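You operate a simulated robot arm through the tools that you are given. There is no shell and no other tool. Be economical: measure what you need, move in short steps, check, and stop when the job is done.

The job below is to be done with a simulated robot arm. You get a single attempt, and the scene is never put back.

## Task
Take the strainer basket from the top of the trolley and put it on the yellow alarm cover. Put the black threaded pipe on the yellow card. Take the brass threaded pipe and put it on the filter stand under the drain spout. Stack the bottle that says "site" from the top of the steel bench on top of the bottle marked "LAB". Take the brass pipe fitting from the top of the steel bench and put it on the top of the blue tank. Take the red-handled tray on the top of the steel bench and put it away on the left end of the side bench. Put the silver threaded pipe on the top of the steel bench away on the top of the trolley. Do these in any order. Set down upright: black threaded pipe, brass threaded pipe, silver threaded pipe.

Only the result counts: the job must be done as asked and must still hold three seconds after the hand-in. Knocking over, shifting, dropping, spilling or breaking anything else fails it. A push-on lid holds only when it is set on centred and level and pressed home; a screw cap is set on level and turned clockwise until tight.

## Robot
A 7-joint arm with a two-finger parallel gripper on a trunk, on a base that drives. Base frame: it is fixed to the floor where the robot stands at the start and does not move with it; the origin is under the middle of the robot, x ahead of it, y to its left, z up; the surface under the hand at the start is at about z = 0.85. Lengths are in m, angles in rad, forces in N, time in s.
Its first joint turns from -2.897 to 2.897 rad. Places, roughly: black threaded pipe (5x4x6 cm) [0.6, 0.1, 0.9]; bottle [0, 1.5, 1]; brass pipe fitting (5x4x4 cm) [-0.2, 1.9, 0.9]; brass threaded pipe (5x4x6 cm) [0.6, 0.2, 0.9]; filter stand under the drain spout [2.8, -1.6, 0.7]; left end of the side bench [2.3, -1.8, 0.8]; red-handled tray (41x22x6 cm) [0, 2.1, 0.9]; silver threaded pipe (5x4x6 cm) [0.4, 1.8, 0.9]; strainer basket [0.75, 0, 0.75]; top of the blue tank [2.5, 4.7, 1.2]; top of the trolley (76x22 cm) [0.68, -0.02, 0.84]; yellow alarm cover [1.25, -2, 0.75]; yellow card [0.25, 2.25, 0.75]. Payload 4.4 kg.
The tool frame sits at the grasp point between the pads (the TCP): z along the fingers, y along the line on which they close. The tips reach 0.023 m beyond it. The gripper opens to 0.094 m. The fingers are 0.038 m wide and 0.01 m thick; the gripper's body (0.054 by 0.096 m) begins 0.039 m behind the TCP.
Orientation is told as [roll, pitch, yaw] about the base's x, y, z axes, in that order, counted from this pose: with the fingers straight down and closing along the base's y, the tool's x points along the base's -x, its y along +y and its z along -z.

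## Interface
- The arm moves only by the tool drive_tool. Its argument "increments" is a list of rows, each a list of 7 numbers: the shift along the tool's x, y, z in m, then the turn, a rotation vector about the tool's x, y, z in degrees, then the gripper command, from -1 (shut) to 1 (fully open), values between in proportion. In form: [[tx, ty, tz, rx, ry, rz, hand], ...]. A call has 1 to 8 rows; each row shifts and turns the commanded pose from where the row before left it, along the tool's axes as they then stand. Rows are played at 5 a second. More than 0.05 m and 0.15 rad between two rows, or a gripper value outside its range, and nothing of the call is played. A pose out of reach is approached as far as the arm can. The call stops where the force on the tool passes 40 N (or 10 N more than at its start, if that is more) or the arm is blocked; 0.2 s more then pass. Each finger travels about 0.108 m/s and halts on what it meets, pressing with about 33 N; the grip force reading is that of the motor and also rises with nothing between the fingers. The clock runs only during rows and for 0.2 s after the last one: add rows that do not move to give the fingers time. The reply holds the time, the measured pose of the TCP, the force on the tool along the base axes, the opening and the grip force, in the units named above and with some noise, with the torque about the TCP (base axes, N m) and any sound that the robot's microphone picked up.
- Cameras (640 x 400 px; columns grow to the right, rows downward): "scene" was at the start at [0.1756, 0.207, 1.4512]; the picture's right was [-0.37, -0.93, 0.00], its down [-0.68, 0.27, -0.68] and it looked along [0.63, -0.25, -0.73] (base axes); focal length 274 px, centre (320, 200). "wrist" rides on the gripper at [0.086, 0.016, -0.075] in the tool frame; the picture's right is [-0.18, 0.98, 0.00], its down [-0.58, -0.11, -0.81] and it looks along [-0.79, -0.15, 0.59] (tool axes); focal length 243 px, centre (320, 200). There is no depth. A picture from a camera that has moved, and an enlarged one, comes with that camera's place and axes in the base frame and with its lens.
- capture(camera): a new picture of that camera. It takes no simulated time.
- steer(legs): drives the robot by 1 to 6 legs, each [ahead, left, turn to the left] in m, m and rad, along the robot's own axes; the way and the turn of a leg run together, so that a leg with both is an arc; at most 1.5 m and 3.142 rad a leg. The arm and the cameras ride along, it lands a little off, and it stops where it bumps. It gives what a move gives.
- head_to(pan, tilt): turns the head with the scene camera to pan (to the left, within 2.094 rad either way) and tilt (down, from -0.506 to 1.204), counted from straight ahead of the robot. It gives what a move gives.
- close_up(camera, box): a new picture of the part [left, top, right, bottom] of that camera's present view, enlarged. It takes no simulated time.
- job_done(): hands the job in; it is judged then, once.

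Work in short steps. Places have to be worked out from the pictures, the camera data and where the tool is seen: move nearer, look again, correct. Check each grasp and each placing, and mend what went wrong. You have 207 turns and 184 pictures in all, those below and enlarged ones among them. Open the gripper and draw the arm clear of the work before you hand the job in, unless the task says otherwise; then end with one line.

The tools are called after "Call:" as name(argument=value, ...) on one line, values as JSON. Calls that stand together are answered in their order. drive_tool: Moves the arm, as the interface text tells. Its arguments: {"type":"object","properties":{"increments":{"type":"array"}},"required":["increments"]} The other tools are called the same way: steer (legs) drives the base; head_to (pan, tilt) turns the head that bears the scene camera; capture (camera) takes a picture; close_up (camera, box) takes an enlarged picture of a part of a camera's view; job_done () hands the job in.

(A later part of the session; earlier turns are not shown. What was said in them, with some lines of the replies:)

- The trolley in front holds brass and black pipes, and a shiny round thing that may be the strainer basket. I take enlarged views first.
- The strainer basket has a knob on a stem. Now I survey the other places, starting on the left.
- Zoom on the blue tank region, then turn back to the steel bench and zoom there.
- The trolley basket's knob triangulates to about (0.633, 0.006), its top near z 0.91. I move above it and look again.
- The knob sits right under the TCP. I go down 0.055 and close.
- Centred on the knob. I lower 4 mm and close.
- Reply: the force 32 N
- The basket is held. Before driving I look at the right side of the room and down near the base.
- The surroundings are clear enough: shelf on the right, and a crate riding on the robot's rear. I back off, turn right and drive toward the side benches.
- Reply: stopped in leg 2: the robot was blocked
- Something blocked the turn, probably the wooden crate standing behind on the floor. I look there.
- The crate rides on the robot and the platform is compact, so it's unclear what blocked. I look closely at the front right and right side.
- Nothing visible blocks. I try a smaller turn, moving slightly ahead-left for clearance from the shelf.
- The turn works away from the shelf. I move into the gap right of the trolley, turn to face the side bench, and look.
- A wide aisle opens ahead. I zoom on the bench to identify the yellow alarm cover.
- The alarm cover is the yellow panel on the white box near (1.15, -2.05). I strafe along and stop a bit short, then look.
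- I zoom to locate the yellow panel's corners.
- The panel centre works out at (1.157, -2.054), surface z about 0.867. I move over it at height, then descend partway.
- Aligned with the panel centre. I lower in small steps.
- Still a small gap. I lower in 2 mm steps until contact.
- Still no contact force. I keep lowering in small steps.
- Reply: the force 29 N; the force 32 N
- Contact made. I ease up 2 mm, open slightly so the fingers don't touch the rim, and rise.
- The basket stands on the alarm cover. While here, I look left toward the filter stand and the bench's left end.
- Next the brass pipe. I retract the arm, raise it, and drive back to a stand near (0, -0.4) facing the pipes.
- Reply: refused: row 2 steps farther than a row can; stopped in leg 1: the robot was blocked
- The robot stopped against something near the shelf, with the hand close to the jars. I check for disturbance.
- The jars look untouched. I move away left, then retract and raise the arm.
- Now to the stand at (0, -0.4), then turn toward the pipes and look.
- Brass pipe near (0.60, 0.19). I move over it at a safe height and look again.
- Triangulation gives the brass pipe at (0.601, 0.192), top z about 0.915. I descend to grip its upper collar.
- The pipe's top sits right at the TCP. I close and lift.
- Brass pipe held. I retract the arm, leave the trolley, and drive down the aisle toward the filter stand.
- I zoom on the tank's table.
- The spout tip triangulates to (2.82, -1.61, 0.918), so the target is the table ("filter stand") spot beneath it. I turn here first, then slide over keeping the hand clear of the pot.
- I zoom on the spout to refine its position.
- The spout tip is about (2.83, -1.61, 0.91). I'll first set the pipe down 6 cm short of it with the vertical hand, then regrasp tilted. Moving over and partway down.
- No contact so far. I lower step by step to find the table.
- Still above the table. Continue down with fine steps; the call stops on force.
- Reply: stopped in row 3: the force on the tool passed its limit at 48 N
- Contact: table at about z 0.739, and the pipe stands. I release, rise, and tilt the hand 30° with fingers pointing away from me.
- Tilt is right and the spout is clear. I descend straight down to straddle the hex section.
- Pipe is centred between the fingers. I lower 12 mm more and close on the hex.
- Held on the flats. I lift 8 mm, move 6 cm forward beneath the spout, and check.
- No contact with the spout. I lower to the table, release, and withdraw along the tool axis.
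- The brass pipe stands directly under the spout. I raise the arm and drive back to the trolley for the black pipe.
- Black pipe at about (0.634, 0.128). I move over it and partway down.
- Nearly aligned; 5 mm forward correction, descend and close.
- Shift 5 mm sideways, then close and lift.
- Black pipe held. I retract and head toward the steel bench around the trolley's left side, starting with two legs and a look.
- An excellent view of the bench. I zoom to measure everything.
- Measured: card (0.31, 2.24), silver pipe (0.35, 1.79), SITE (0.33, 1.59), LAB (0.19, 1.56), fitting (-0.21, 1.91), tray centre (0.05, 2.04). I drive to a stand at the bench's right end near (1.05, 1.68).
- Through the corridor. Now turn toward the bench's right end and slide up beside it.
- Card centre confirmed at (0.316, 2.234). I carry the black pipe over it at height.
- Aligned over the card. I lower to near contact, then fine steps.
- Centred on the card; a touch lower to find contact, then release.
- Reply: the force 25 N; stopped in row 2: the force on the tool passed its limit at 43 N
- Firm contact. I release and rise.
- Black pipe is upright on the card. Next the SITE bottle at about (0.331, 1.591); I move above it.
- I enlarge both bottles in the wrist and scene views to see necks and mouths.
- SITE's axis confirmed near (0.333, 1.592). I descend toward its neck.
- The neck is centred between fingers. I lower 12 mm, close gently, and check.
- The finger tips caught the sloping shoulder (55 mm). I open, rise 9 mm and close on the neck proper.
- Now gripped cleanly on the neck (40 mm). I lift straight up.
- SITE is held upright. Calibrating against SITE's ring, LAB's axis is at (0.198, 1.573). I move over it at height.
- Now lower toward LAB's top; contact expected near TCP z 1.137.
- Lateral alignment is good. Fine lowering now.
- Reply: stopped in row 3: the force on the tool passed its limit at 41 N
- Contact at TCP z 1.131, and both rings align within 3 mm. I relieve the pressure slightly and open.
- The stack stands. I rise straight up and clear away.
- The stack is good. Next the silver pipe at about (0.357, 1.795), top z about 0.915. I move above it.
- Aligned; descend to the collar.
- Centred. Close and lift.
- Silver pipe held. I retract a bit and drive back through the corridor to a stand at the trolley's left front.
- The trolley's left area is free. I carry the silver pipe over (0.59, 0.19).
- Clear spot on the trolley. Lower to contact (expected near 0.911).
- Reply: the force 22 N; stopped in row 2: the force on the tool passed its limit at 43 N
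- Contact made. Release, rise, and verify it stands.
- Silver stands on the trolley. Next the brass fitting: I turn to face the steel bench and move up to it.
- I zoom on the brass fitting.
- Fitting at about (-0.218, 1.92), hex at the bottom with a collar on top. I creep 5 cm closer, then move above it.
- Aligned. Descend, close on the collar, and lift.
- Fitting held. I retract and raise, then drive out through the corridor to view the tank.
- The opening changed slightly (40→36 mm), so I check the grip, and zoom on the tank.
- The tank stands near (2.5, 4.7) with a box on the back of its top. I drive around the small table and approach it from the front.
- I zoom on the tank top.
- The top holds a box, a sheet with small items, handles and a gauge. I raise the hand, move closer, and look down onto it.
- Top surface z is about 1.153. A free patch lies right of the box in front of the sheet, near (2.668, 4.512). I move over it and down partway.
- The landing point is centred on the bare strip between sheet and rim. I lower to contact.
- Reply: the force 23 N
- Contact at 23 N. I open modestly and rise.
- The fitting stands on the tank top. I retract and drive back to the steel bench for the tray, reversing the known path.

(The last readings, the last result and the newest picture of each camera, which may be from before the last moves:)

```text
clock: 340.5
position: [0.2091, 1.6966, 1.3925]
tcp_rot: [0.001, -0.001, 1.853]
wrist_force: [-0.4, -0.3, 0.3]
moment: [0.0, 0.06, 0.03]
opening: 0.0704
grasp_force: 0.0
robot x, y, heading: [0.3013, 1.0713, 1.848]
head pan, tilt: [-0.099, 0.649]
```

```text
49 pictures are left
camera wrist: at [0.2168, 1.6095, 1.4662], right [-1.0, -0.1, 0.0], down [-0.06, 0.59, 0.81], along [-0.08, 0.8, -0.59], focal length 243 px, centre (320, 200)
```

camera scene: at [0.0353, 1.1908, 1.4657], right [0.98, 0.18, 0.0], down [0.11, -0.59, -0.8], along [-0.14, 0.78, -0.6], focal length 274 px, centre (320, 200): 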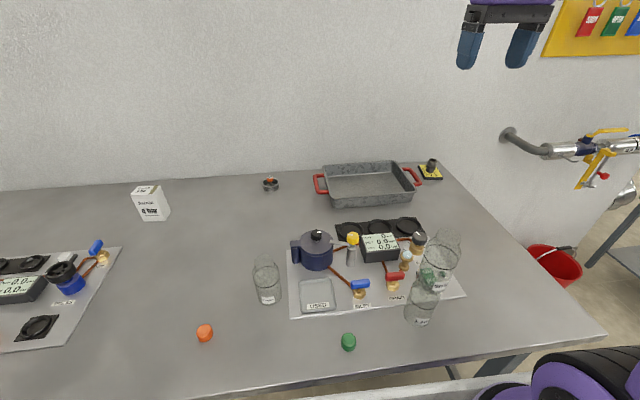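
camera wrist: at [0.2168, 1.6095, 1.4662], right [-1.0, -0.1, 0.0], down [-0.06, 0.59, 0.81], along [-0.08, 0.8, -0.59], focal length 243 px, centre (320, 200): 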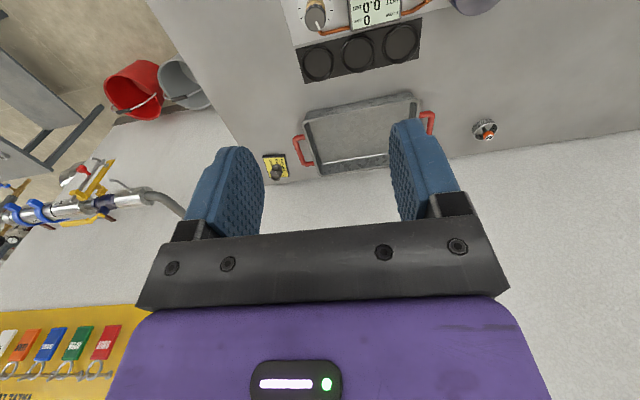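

Everything is in place. I zoom on the tray to measure its front wall.

Call:
close_up(camera="scene", box=[300, 145, 460, 245])

Call:
close_up(camera="wrist", box=[270, 0, 450, 190])

```text
4.00 times, centred on (380, 195) of scene
camera zoom: at [0.0353, 1.1908, 1.4657], right [0.98, 0.18, 0.0], down [0.11, -0.59, -0.8], along [-0.14, 0.78, -0.6], focal length 1094 px, centre (80, 220)
```

zoom: 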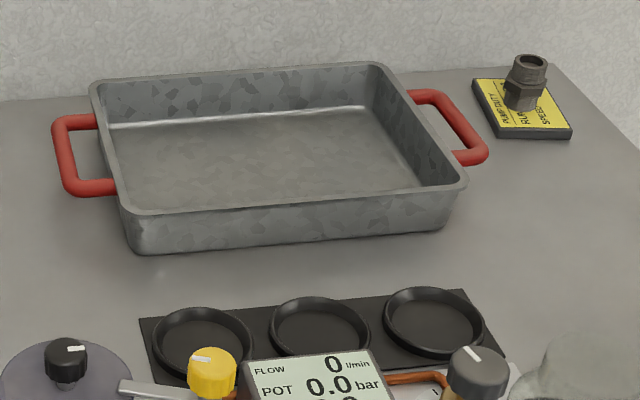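

```text
2.11 times, centred on (360, 95) of wrist
camera zoom: at [0.2168, 1.6095, 1.4662], right [-1.0, -0.1, 0.0], down [-0.06, 0.59, 0.81], along [-0.08, 0.8, -0.59], focal length 511 px, centre (236, 421)
```

zoom: 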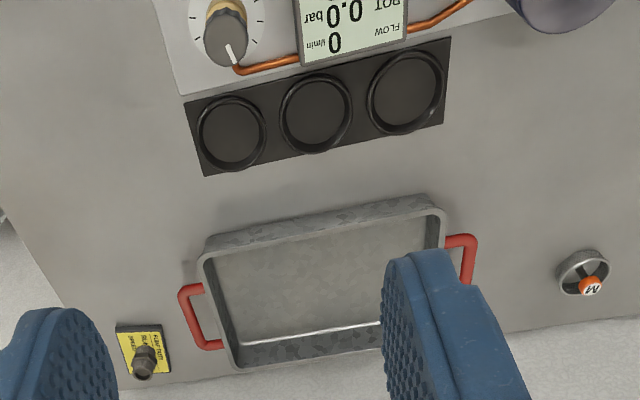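

Front-wall midpoint is near (0.082, 1.95), rim about z 0.92, wall direction 0.32 rad. I rotate the hand ~88° so it can pinch the wall.

Call:
drive_tool(increments=[[0, 0, 0, 0, 0, 8, 0.5], [0, 0, 0, 0, 0, 8, 0.5], [0, 0, 0, 0, 0, 8, 0.5], [0, 0, 0, 0, 0, 8, 0.5], [0, 0, 0, 0, 0, 8, 0.5], [0, 0, 0, 0, 0, 8, 0.5], [0, 0, 0, 0, 0, 8, 0.5], [0, 0, 0, 0, 0, 8, 0.5]])

Call:
drive_tool(increments=[[0, 0, 0, 0, 0, 8, 0.5], [0, 0, 0, 0, 0, 8, 0.5], [0, 0, 0, 0, 0, 7.7, 0.5], [0, 0, 0, 0, 0, 0, 0.5]])

```text
clock: 342.3
position: [0.2102, 1.6971, 1.393]
tcp_rot: [0.0, 0.002, 0.734]
wrist_force: [0.3, -0.5, -0.2]
moment: [-0.02, -0.04, 0.06]
opening: 0.0705
grasp_force: 0.0
robot x, y, heading: [0.3068, 1.0747, 1.851]
head pan, tilt: [-0.099, 0.649]
```

```text
clock: 343.3
position: [0.2088, 1.6972, 1.3925]
tcp_rot: [-0.001, 0.001, 0.32]
wrist_force: [0.6, 0.5, 1.6]
moment: [0.0, -0.01, 0.02]
opening: 0.0706
grasp_force: 0.0
robot x, y, heading: [0.303, 1.0735, 1.851]
head pan, tilt: [-0.099, 0.649]
```

Call:
drive_tool(increments=[[0.007, 0.0459, 0, 0, 0, 0, 0.5], [0.007, 0.0459, 0, 0, 0, 0, 0.5], [0.007, 0.0459, 0, 0, 0, 0, 0.5], [0.007, 0.0459, 0, 0, 0, 0, 0.5], [0.007, 0.0459, 0, 0, 0, 0, 0.5], [0.007, 0.0459, 0, 0, 0, 0, 0.5]])

Call:
drive_tool(increments=[[0, 0, 0.05, 0, 0, 0, 0.3], [0, 0, 0.05, 0, 0, 0, 0.3], [0, 0, 0.05, 0, 0, 0, 0.3], [0, 0, 0.05, 0, 0, 0, 0.3], [0, 0, 0.05, 0, 0, 0, 0.3], [0, 0, 0.05, 0, 0, 0, 0.3], [0, 0, 0.05, 0, 0, 0, 0.3], [0, 0, 0, 0, 0, 0, 0.3]])

Call:
close_up(camera="scene", box=[300, 120, 460, 220])

Call:
capture(camera="wrist")

```text
clock: 344.7
position: [0.0823, 1.9439, 1.394]
tcp_rot: [0.001, 0.003, 0.322]
wrist_force: [0.1, 0.4, 1.6]
moment: [0.03, 0.03, -0.01]
opening: 0.0707
grasp_force: 0.0
robot x, y, heading: [0.3029, 1.0697, 1.849]
head pan, tilt: [-0.099, 0.649]
```

```text
clock: 346.5
position: [0.0804, 1.9446, 1.0427]
tcp_rot: [0.0, 0.0, 0.321]
wrist_force: [0.5, -0.2, -0.9]
moment: [0.03, 0.01, 0.03]
opening: 0.0611
grasp_force: 0.1
robot x, y, heading: [0.3059, 1.0726, 1.851]
head pan, tilt: [-0.099, 0.649]
```

```text
4.00 times, centred on (380, 170) of scene
camera zoom: at [0.0354, 1.1907, 1.4656], right [0.98, 0.18, 0.0], down [0.11, -0.59, -0.8], along [-0.14, 0.78, -0.6], focal length 1094 px, centre (80, 320)
```

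zoom: 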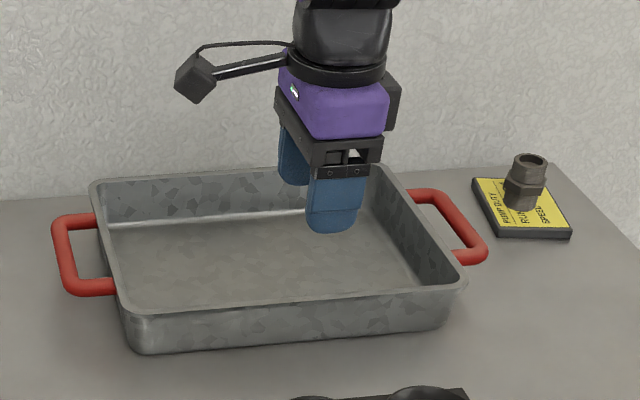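

```text
45 pictures are left
camera wrist: at [-0.0068, 1.9328, 1.1155], right [-0.14, 0.99, 0.0], down [0.59, 0.08, 0.81], along [0.8, 0.11, -0.59], focal length 243 px, centre (320, 200)
```

wrist: 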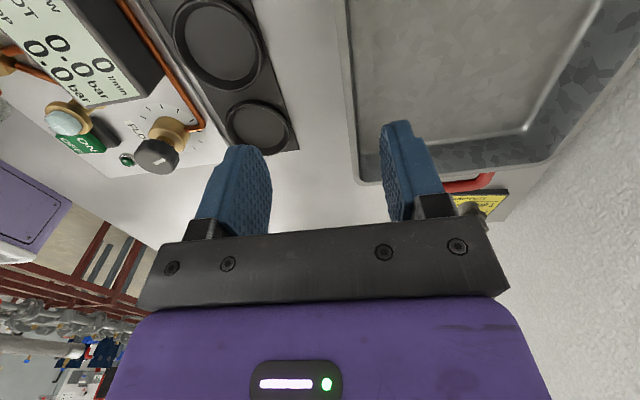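

The rim lies about 2.5 cm further toward the wall. I shift and lower beside the wall, with a check.

Call:
drive_tool(increments=[[0, 0.026, 0, 0, 0, 0, 0.4], [0, 0, 0.04, 0, 0, 0, 0.4], [0, 0, 0.04, 0, 0, 0, 0.4], [0, 0, 0, 0, 0, 0, 0.4]])

Call:
capture(camera="wrist")

Call:
close_up(camera="scene", box=[300, 120, 460, 220])

```text
clock: 347.5
position: [0.0743, 1.9695, 0.9636]
tcp_rot: [0.0, -0.001, 0.321]
wrist_force: [0.2, 0.0, 0.4]
moment: [0.01, 0.02, 0.0]
opening: 0.0657
grasp_force: 0.0
robot x, y, heading: [0.3047, 1.0767, 1.85]
head pan, tilt: [-0.099, 0.649]
```

```text
44 pictures are left
camera wrist: at [-0.0141, 1.9578, 1.0367], right [-0.14, 0.99, 0.0], down [0.59, 0.08, 0.81], along [0.8, 0.11, -0.59], focal length 243 px, centre (320, 200)
```

wrist: 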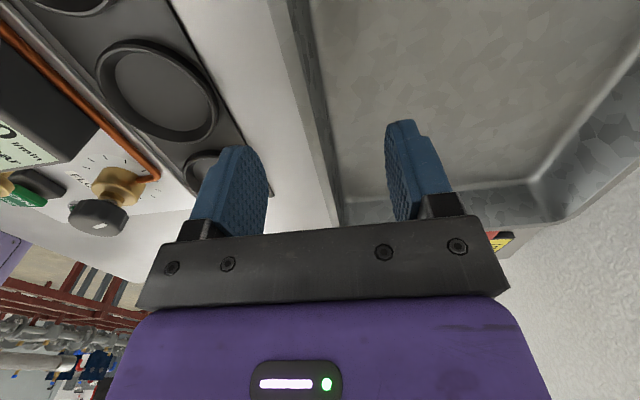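

```text
4.00 times, centred on (380, 170) of scene
camera zoom: at [0.0353, 1.1907, 1.4656], right [0.98, 0.18, 0.0], down [0.11, -0.59, -0.8], along [-0.14, 0.78, -0.6], focal length 1094 px, centre (80, 320)
```

zoom: 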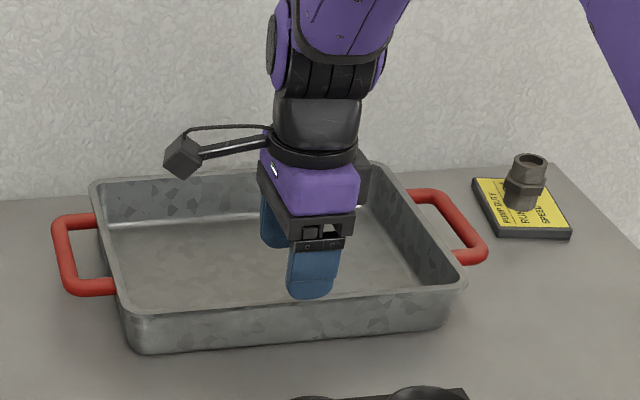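

The rim is between the fingers. I descend to about z 0.895.

Call:
drive_tool(increments=[[0, -0.003, 0.03, 0, 0, 0, 0.4], [0, 0, 0.025, 0, 0, 0, 0.4], [0, 0, 0.012, 0, 0, 0, 0.4], [0, 0, 0, 0, 0, 0, 0.4]])

Call:
capture(camera="wrist")

Call:
close_up(camera="scene", box=[300, 130, 460, 230])

```text
clock: 348.5
position: [0.074, 1.9673, 0.8952]
tcp_rot: [0.001, 0.002, 0.321]
wrist_force: [-0.2, 0.0, -0.3]
moment: [0.01, 0.01, 0.0]
opening: 0.0657
grasp_force: 0.0
robot x, y, heading: [0.3069, 1.0741, 1.849]
head pan, tilt: [-0.099, 0.649]
```

```text
42 pictures are left
camera wrist: at [-0.0136, 1.9549, 0.9691], right [-0.14, 0.99, 0.0], down [0.59, 0.08, 0.81], along [0.8, 0.11, -0.59], focal length 243 px, centre (320, 200)
```

wrist: 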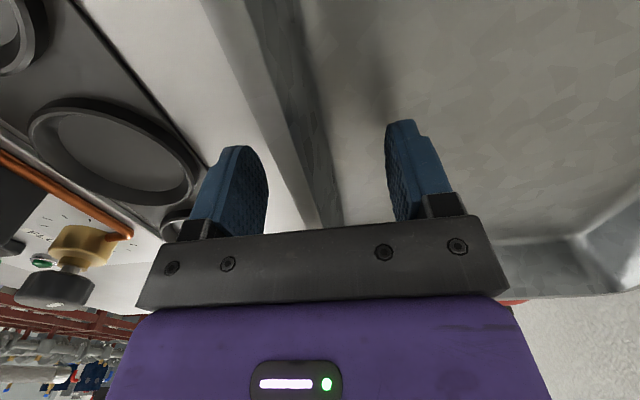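

```text
4.00 times, centred on (380, 180) of scene
camera zoom: at [0.0353, 1.1908, 1.4656], right [0.98, 0.18, 0.0], down [0.11, -0.59, -0.8], along [-0.14, 0.78, -0.6], focal length 1094 px, centre (80, 280)
```

zoom: 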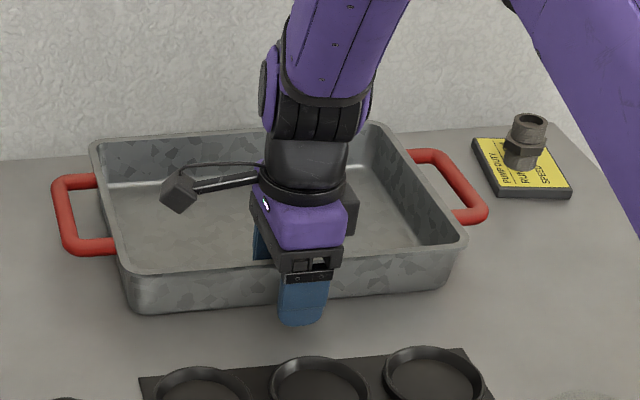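

The wall sits between the fingers. Close and lift 1 cm to test the weight.

Call:
drive_tool(increments=[[0, 0, 0, 0, 0, 0, -0.2], [0, 0, 0, 0, 0, 0, -0.8], [0, 0, 0, 0, 0, 0, -1], [0, 0, 0, 0, 0, 0, -1], [0, 0, 0, 0, 0, 0, -1]])

Call:
drive_tool(increments=[[0, 0, -0.01, 0, 0, 0, -1], [0, 0, -0.01, 0, 0, 0, -1], [0, 0, -0.01, 0, 0, 0, -1], [0, 0, 0, 0, 0, 0, -1]])

Call:
close_up(camera="scene", box=[300, 120, 460, 220])

```text
clock: 349.7
position: [0.0737, 1.9674, 0.897]
tcp_rot: [0.001, -0.001, 0.32]
wrist_force: [-0.6, 0.7, 4.0]
moment: [1.34, 0.5, -0.06]
opening: 0.0053
grasp_force: 33.3
robot x, y, heading: [0.3033, 1.0732, 1.849]
head pan, tilt: [-0.099, 0.649]
```

```text
clock: 350.7
position: [0.0751, 1.9667, 0.9255]
tcp_rot: [-0.002, 0.0, 0.321]
wrist_force: [0.0, 0.0, -6.6]
moment: [-0.62, -0.13, 0.01]
opening: 0.003
grasp_force: 33.2
robot x, y, heading: [0.303, 1.0738, 1.853]
head pan, tilt: [-0.099, 0.649]
```

```text
4.00 times, centred on (380, 170) of scene
camera zoom: at [0.0352, 1.1912, 1.4656], right [0.98, 0.18, 0.0], down [0.11, -0.59, -0.8], along [-0.14, 0.78, -0.6], focal length 1094 px, centre (80, 320)
```

zoom: 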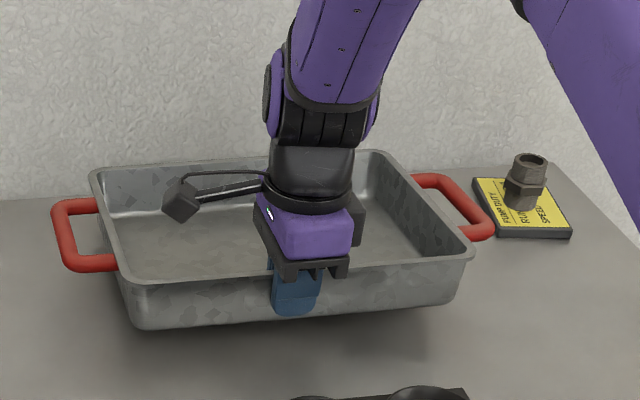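

Only about 6 N and it lifts well. I lift further and check for tilt.

Call:
drive_tool(increments=[[0, 0, -0.03, 0, 0, 0, -1], [0, 0, -0.04, 0, 0, 0, -1], [0, 0, -0.04, 0, 0, 0, -1], [0, 0, 0, 0, 0, 0, -1]])

Call:
close_up(camera="scene", box=[280, 80, 460, 220])

```text
clock: 351.7
position: [0.0755, 1.9671, 1.0353]
tcp_rot: [0.0, 0.0, 0.319]
wrist_force: [-1.2, -0.8, -5.8]
moment: [-0.62, -0.17, 0.01]
opening: 0.0029
grasp_force: 33.2
robot x, y, heading: [0.3037, 1.0694, 1.851]
head pan, tilt: [-0.099, 0.649]
```

```text
2.86 times, centred on (370, 150) of scene
camera zoom: at [0.0352, 1.1912, 1.4656], right [0.98, 0.18, 0.0], down [0.11, -0.59, -0.8], along [-0.14, 0.78, -0.6], focal length 781 px, centre (177, 343)
```

zoom: 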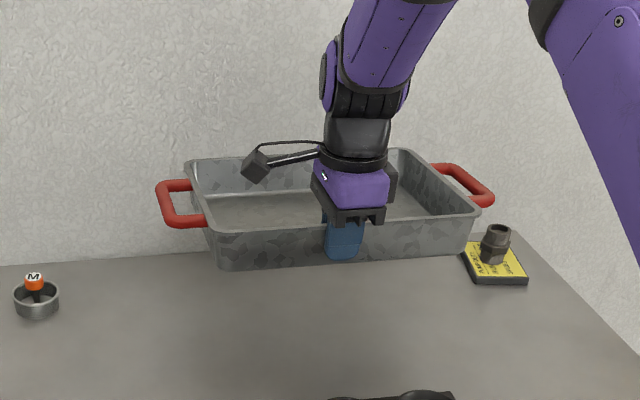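

Level and stable. I raise it well above the stacked bottles, then retract.

Call:
drive_tool(increments=[[0, 0, -0.045, 0, 0, 0, -1], [0, 0, -0.045, 0, 0, 0, -1], [0, 0, -0.045, 0, 0, 0, -1], [0, 0, -0.045, 0, 0, 0, -1], [0, 0, -0.045, 0, 0, 0, -1], [0, 0, -0.03, 0, 0, 0, -1], [0, 0, 0, 0, 0, 0, -1]])

Call:
drive_tool(increments=[[0, -0.04, 0, 0, 0, 0, -1], [0, -0.04, 0, 0, 0, 0, -1], [0, -0.04, 0, 0, 0, 0, -1], [0, -0.04, 0, 0, 0, 0, -1], [0, -0.04, 0, 0, 0, 0, -1], [0, -0.03, 0, 0, 0, 0, -1], [0, 0, 0, 0, 0, 0, -1]])

Call:
capture(camera="scene")

```text
clock: 353.3
position: [0.0741, 1.9677, 1.2913]
tcp_rot: [-0.001, 0.002, 0.322]
wrist_force: [0.2, 0.2, -5.5]
moment: [-0.58, -0.18, 0.01]
opening: 0.003
grasp_force: 32.8
robot x, y, heading: [0.3027, 1.0766, 1.853]
head pan, tilt: [-0.099, 0.649]
```

```text
clock: 354.9
position: [0.148, 1.7497, 1.2923]
tcp_rot: [0.001, 0.0, 0.32]
wrist_force: [-1.2, -0.5, -5.8]
moment: [-0.62, -0.14, 0.03]
opening: 0.0031
grasp_force: 32.8
robot x, y, heading: [0.3033, 1.0762, 1.847]
head pan, tilt: [-0.099, 0.649]
```

```text
38 pictures are left
camera scene: at [0.0353, 1.1911, 1.4656], right [0.98, 0.18, 0.0], down [0.11, -0.59, -0.8], along [-0.14, 0.78, -0.6], focal length 274 px, centre (320, 200)
```

scene: 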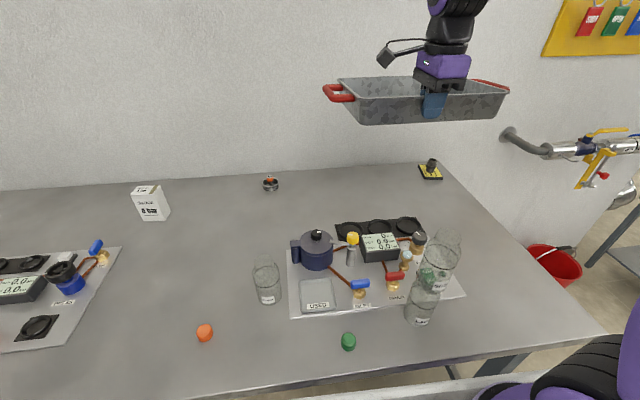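

The tray rides level. I drive back past the trolley's front with the tray held high over it, then into the aisle.

Call:
steer(legs=[[-0.08, 0.31, 0], [0, 0, -1.85], [-0.1, -0.6, 0]])

Call:
steer(legs=[[0.05, -0.7, 0], [0.33, -0.52, 0], [1.3, 0.05, 0]])

Call:
head_to(pan=-0.6, tilt=0.5)

Call:
capture(camera="scene")

```text
clock: 364.6
position: [0.6212, 0.2765, 1.2918]
tcp_rot: [-0.001, 0.001, -1.523]
wrist_force: [-0.2, -1.4, -5.0]
moment: [0.05, 0.64, -0.02]
opening: 0.0028
grasp_force: 33.1
robot x, y, heading: [-0.0729, 0.3081, 0.01]
head pan, tilt: [-0.099, 0.649]
```

```text
clock: 377.6
position: [2.3061, -0.8923, 1.2907]
tcp_rot: [0.0, 0.001, -1.531]
wrist_force: [0.6, -0.5, -6.2]
moment: [0.03, 0.67, -0.02]
opening: 0.003
grasp_force: 33.0
robot x, y, heading: [1.615, -0.8528, 0.005]
head pan, tilt: [-0.099, 0.649]
```

```text
clock: 378.5
position: [2.3063, -0.8909, 1.2922]
tcp_rot: [-0.001, 0.0, -1.53]
wrist_force: [-0.2, 0.2, -6.0]
moment: [0.0, 0.64, 0.0]
opening: 0.0031
grasp_force: 33.0
robot x, y, heading: [1.6141, -0.8551, -0.001]
head pan, tilt: [-0.6, 0.499]
```

```text
37 pictures are left
camera scene: at [1.7911, -0.667, 1.4789], right [-0.56, -0.83, 0.0], down [-0.4, 0.27, -0.88], along [0.72, -0.5, -0.48], focal length 274 px, centre (320, 200)
```

scene: 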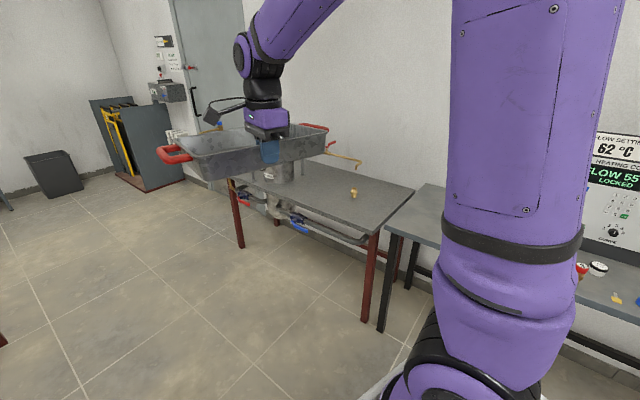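

Clear. I turn toward the side bench and slide left, then look.

Call:
steer(legs=[[0, 0, -1.3], [0.0, 0.42, 0]])

Call:
head_to(pan=0.0, tilt=0.55)

Call:
capture(camera="scene")

```text
clock: 384.3
position: [2.1603, -1.424, 1.2907]
tcp_rot: [-0.003, 0.0, -2.844]
wrist_force: [0.0, -0.4, -6.1]
moment: [0.63, 0.15, 0.01]
opening: 0.003
grasp_force: 33.2
robot x, y, heading: [2.0222, -0.7436, -1.314]
head pan, tilt: [-0.6, 0.499]
```

```text
clock: 385.3
position: [2.1608, -1.4252, 1.2906]
tcp_rot: [-0.004, -0.001, -2.844]
wrist_force: [1.4, -0.7, -5.9]
moment: [0.63, 0.15, 0.0]
opening: 0.0027
grasp_force: 33.2
robot x, y, heading: [2.022, -0.7403, -1.315]
head pan, tilt: [0.0, 0.55]
```

```text
36 pictures are left
camera scene: at [2.2989, -0.867, 1.4744], right [-0.97, -0.25, 0.0], down [-0.13, 0.51, -0.85], along [0.22, -0.82, -0.52], focal length 274 px, centre (320, 200)
```

scene: 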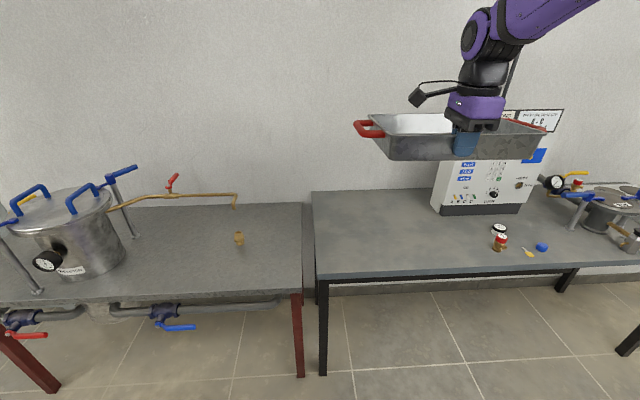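

Bench measured: left end middle near (2.55, -1.725). I'll set the tray centred at about (2.32, -1.80). First creep 0.2 m ahead.

Call:
steer(legs=[[0.2, 0.03, 0]])

```text
clock: 386.9
position: [2.2436, -1.6113, 1.292]
tcp_rot: [-0.001, 0.0, -2.842]
wrist_force: [0.2, -0.5, -5.8]
moment: [0.63, 0.11, -0.04]
opening: 0.003
grasp_force: 33.2
robot x, y, heading: [2.1044, -0.9319, -1.309]
head pan, tilt: [0.0, 0.55]
```

Call:
drive_tool(increments=[[0.012, 0.04, 0, 0, 0, 0, -1], [0.012, 0.04, 0, 0, 0, 0, -1], [0, 0.014, 0.03, 0, 0, 0, -1], [0, 0, 0.045, 0, 0, 0, -1], [0, 0, 0.045, 0, 0, 0, -1], [0, 0, 0.045, 0, 0, 0, -1], [0, 0, 0.045, 0, 0, 0, -1], [0, 0, 0, 0, 0, 0, -1]])

Call:
capture(camera="scene")

```text
clock: 388.7
position: [2.2928, -1.695, 1.0817]
tcp_rot: [-0.002, 0.002, -2.842]
wrist_force: [0.2, -0.2, -6.3]
moment: [0.59, 0.09, -0.03]
opening: 0.0028
grasp_force: 32.8
robot x, y, heading: [2.1039, -0.9329, -1.306]
head pan, tilt: [0.0, 0.55]
```

```text
35 pictures are left
camera scene: at [2.3801, -1.0537, 1.4744], right [-0.97, -0.26, 0.0], down [-0.13, 0.51, -0.85], along [0.22, -0.82, -0.52], focal length 274 px, centre (320, 200)
```

scene: 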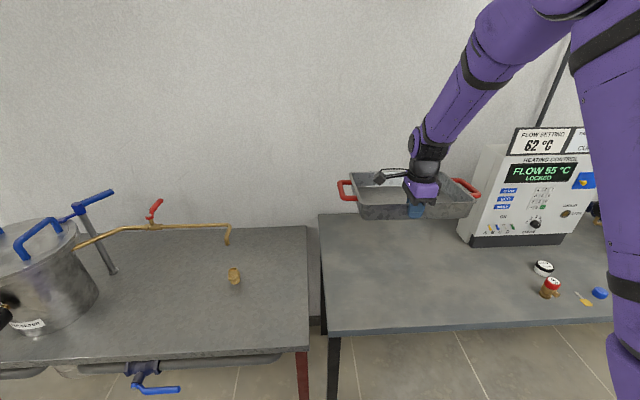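

Position looks good with clearance to the control unit. I continue down.

Call:
drive_tool(increments=[[0, 0, 0.045, 0, 0, 0, -1], [0, 0, 0.045, 0, 0, 0, -1], [0, 0, 0.045, 0, 0, 0, -1], [0, 0, 0.035, 0, 0, 0, -1], [0, 0, 0.02, 0, 0, 0, -1], [0, 0, 0, 0, 0, 0, -1]])

Call:
close_up(camera="scene", box=[300, 150, 540, 300])

```text
clock: 390.1
position: [2.2933, -1.6926, 0.8915]
tcp_rot: [0.001, 0.001, -2.843]
wrist_force: [-0.4, 0.0, -5.7]
moment: [0.61, 0.12, 0.04]
opening: 0.0029
grasp_force: 33.1
robot x, y, heading: [2.1024, -0.9321, -1.307]
head pan, tilt: [0.0, 0.55]
```

```text
2.67 times, centred on (420, 225) of scene
camera zoom: at [2.3801, -1.0537, 1.4744], right [-0.97, -0.26, 0.0], down [-0.13, 0.51, -0.85], along [0.22, -0.82, -0.52], focal length 729 px, centre (53, 133)
```

zoom: 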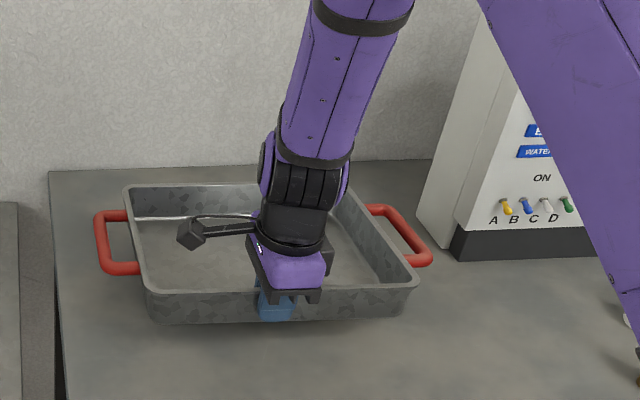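

Well placed between the bench end and the unit. Fine lowering to contact.

Call:
drive_tool(increments=[[0.005, 0, 0.015, 0, 0, 0, -1], [0, 0, 0.01, 0, 0, 0, -1], [0, 0, 0.005, 0, 0, 0, -1], [0, 0, 0.004, 0, 0, 0, -1], [0, 0, 0.004, 0, 0, 0, -1], [0, 0, 0, 0, 0, 0, -1]])

Call:
drive_tool(increments=[[0, 0, 0.004, 0, 0, 0, -1], [0, 0, 0.003, 0, 0, 0, -1], [0, 0, 0.003, 0, 0, 0, -1], [0, 0, 0, 0, 0, 0, -1]])

```text
clock: 391.5
position: [2.2984, -1.6917, 0.8529]
tcp_rot: [-0.003, 0.0, -2.841]
wrist_force: [0.6, 0.3, -5.5]
moment: [0.61, 0.14, 0.0]
opening: 0.0029
grasp_force: 33.5
robot x, y, heading: [2.102, -0.9302, -1.314]
head pan, tilt: [0.0, 0.55]
```

```text
clock: 392.5
position: [2.2992, -1.692, 0.8436]
tcp_rot: [-0.001, 0.001, -2.841]
wrist_force: [-0.1, 1.6, 4.2]
moment: [-1.25, -0.68, 0.01]
opening: 0.0039
grasp_force: 33.0
robot x, y, heading: [2.1013, -0.9317, -1.307]
head pan, tilt: [0.0, 0.55]
```

The tray touches (weight is off the hand). One more millimetre, then open and rise.

Call:
drive_tool(increments=[[0, 0, 0.0015, 0, 0, 0, -1], [0, 0, 0, 0, 0, 0, -1]])

Call:
drive_tool(increments=[[0, 0, 0, 0, 0, 0, -0.7], [0, 0, 0, 0, 0, 0, -0.3], [0, 0, 0, 0, 0, 0, 0.2], [0, 0, 0, 0, 0, 0, 0.2], [0, 0, -0.03, 0, 0, 0, 0.2], [0, 0, -0.05, 0, 0, 0, 0.2], [0, 0, -0.05, 0, 0, 0, 0.2], [0, 0, -0.05, 0, 0, 0, 0.2]])

Call:
close_up(camera="scene", box=[300, 150, 540, 300])

```text
clock: 393.1
position: [2.2996, -1.6927, 0.8417]
tcp_rot: [0.0, -0.001, -2.839]
wrist_force: [-1.7, 0.7, 4.1]
moment: [-1.3, -0.46, -0.03]
opening: 0.0046
grasp_force: 32.9
robot x, y, heading: [2.105, -0.9323, -1.309]
head pan, tilt: [0.0, 0.55]
```

```text
clock: 394.9
position: [2.2998, -1.693, 1.0208]
tcp_rot: [-0.001, 0.0, -2.843]
wrist_force: [0.7, -0.1, -0.7]
moment: [0.02, 0.04, 0.01]
opening: 0.0563
grasp_force: 0.0
robot x, y, heading: [2.1031, -0.9281, -1.313]
head pan, tilt: [0.0, 0.55]
```

```text
2.67 times, centred on (420, 225) of scene
camera zoom: at [2.3804, -1.0542, 1.4743], right [-0.97, -0.26, 0.0], down [-0.13, 0.51, -0.85], along [0.22, -0.82, -0.52], focal length 729 px, centre (53, 133)
```

zoom: 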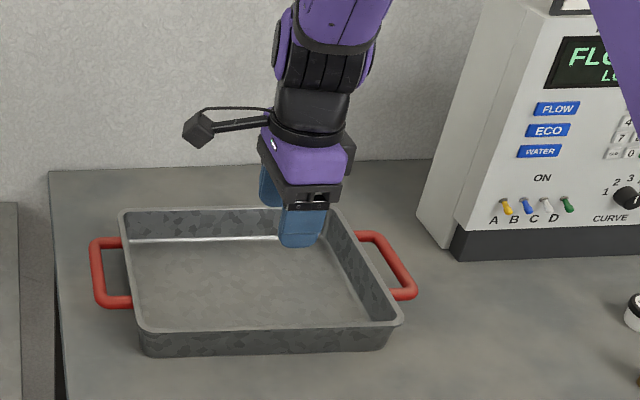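

The tray sits flat at the left end. I raise and retract the arm, back off, and take a final look at this side.

Call:
drive_tool(increments=[[0, 0, -0.05, 0, 0, 0, 0.5], [0, 0, -0.05, 0, 0, 0, 0.5], [0, -0.045, 0, 0, 0, 0, 0.5], [0, -0.045, 0, 0, 0, 0, 0.5], [0, -0.045, 0, 0, 0, 0, 0.5]])

Call:
steer(legs=[[-0.25, 0, 0]])

Call:
head_to(pan=-0.15, tilt=0.45)

Call:
capture(camera="scene")

```text
clock: 396.1
position: [2.2598, -1.5638, 1.1218]
tcp_rot: [-0.002, 0.001, -2.843]
wrist_force: [0.3, -0.6, -0.2]
moment: [0.03, 0.03, -0.02]
opening: 0.0705
grasp_force: 0.1
robot x, y, heading: [2.1015, -0.9301, -1.312]
head pan, tilt: [0.0, 0.55]
```

```text
clock: 397.9
position: [2.1943, -1.3219, 1.122]
tcp_rot: [0.0, 0.0, -2.842]
wrist_force: [0.8, 0.3, -0.3]
moment: [-0.06, 0.0, 0.01]
opening: 0.0706
grasp_force: 0.0
robot x, y, heading: [2.041, -0.6894, -1.312]
head pan, tilt: [0.0, 0.55]
```

```text
clock: 398.6
position: [2.1942, -1.3219, 1.1227]
tcp_rot: [0.0, -0.001, -2.841]
wrist_force: [-0.4, -0.1, 0.3]
moment: [0.0, -0.02, -0.01]
opening: 0.0703
grasp_force: 0.1
robot x, y, heading: [2.0398, -0.689, -1.313]
head pan, tilt: [-0.15, 0.45]
```

```text
32 pictures are left
camera scene: at [2.3029, -0.8163, 1.4834], right [-0.99, -0.11, 0.0], down [-0.05, 0.43, -0.9], along [0.1, -0.89, -0.44], focal length 274 px, centre (320, 200)
```

scene: 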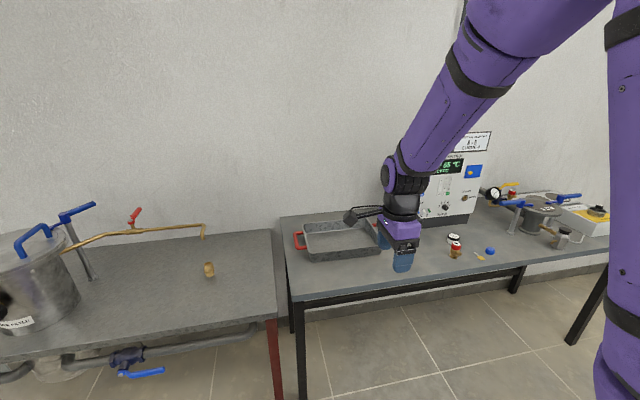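

The tray, the brass pipe under the spout and the basket on the alarm cover are all in place here. The gripper is empty and the arm is clear, so I hand in.

Call:
job_done()

```text
The job is handed in.
```

All seven items are in their requested places, with the three threaded pipes standing upright; I saw each one in position after release and handed the job in with the gripper open and the arm clear.
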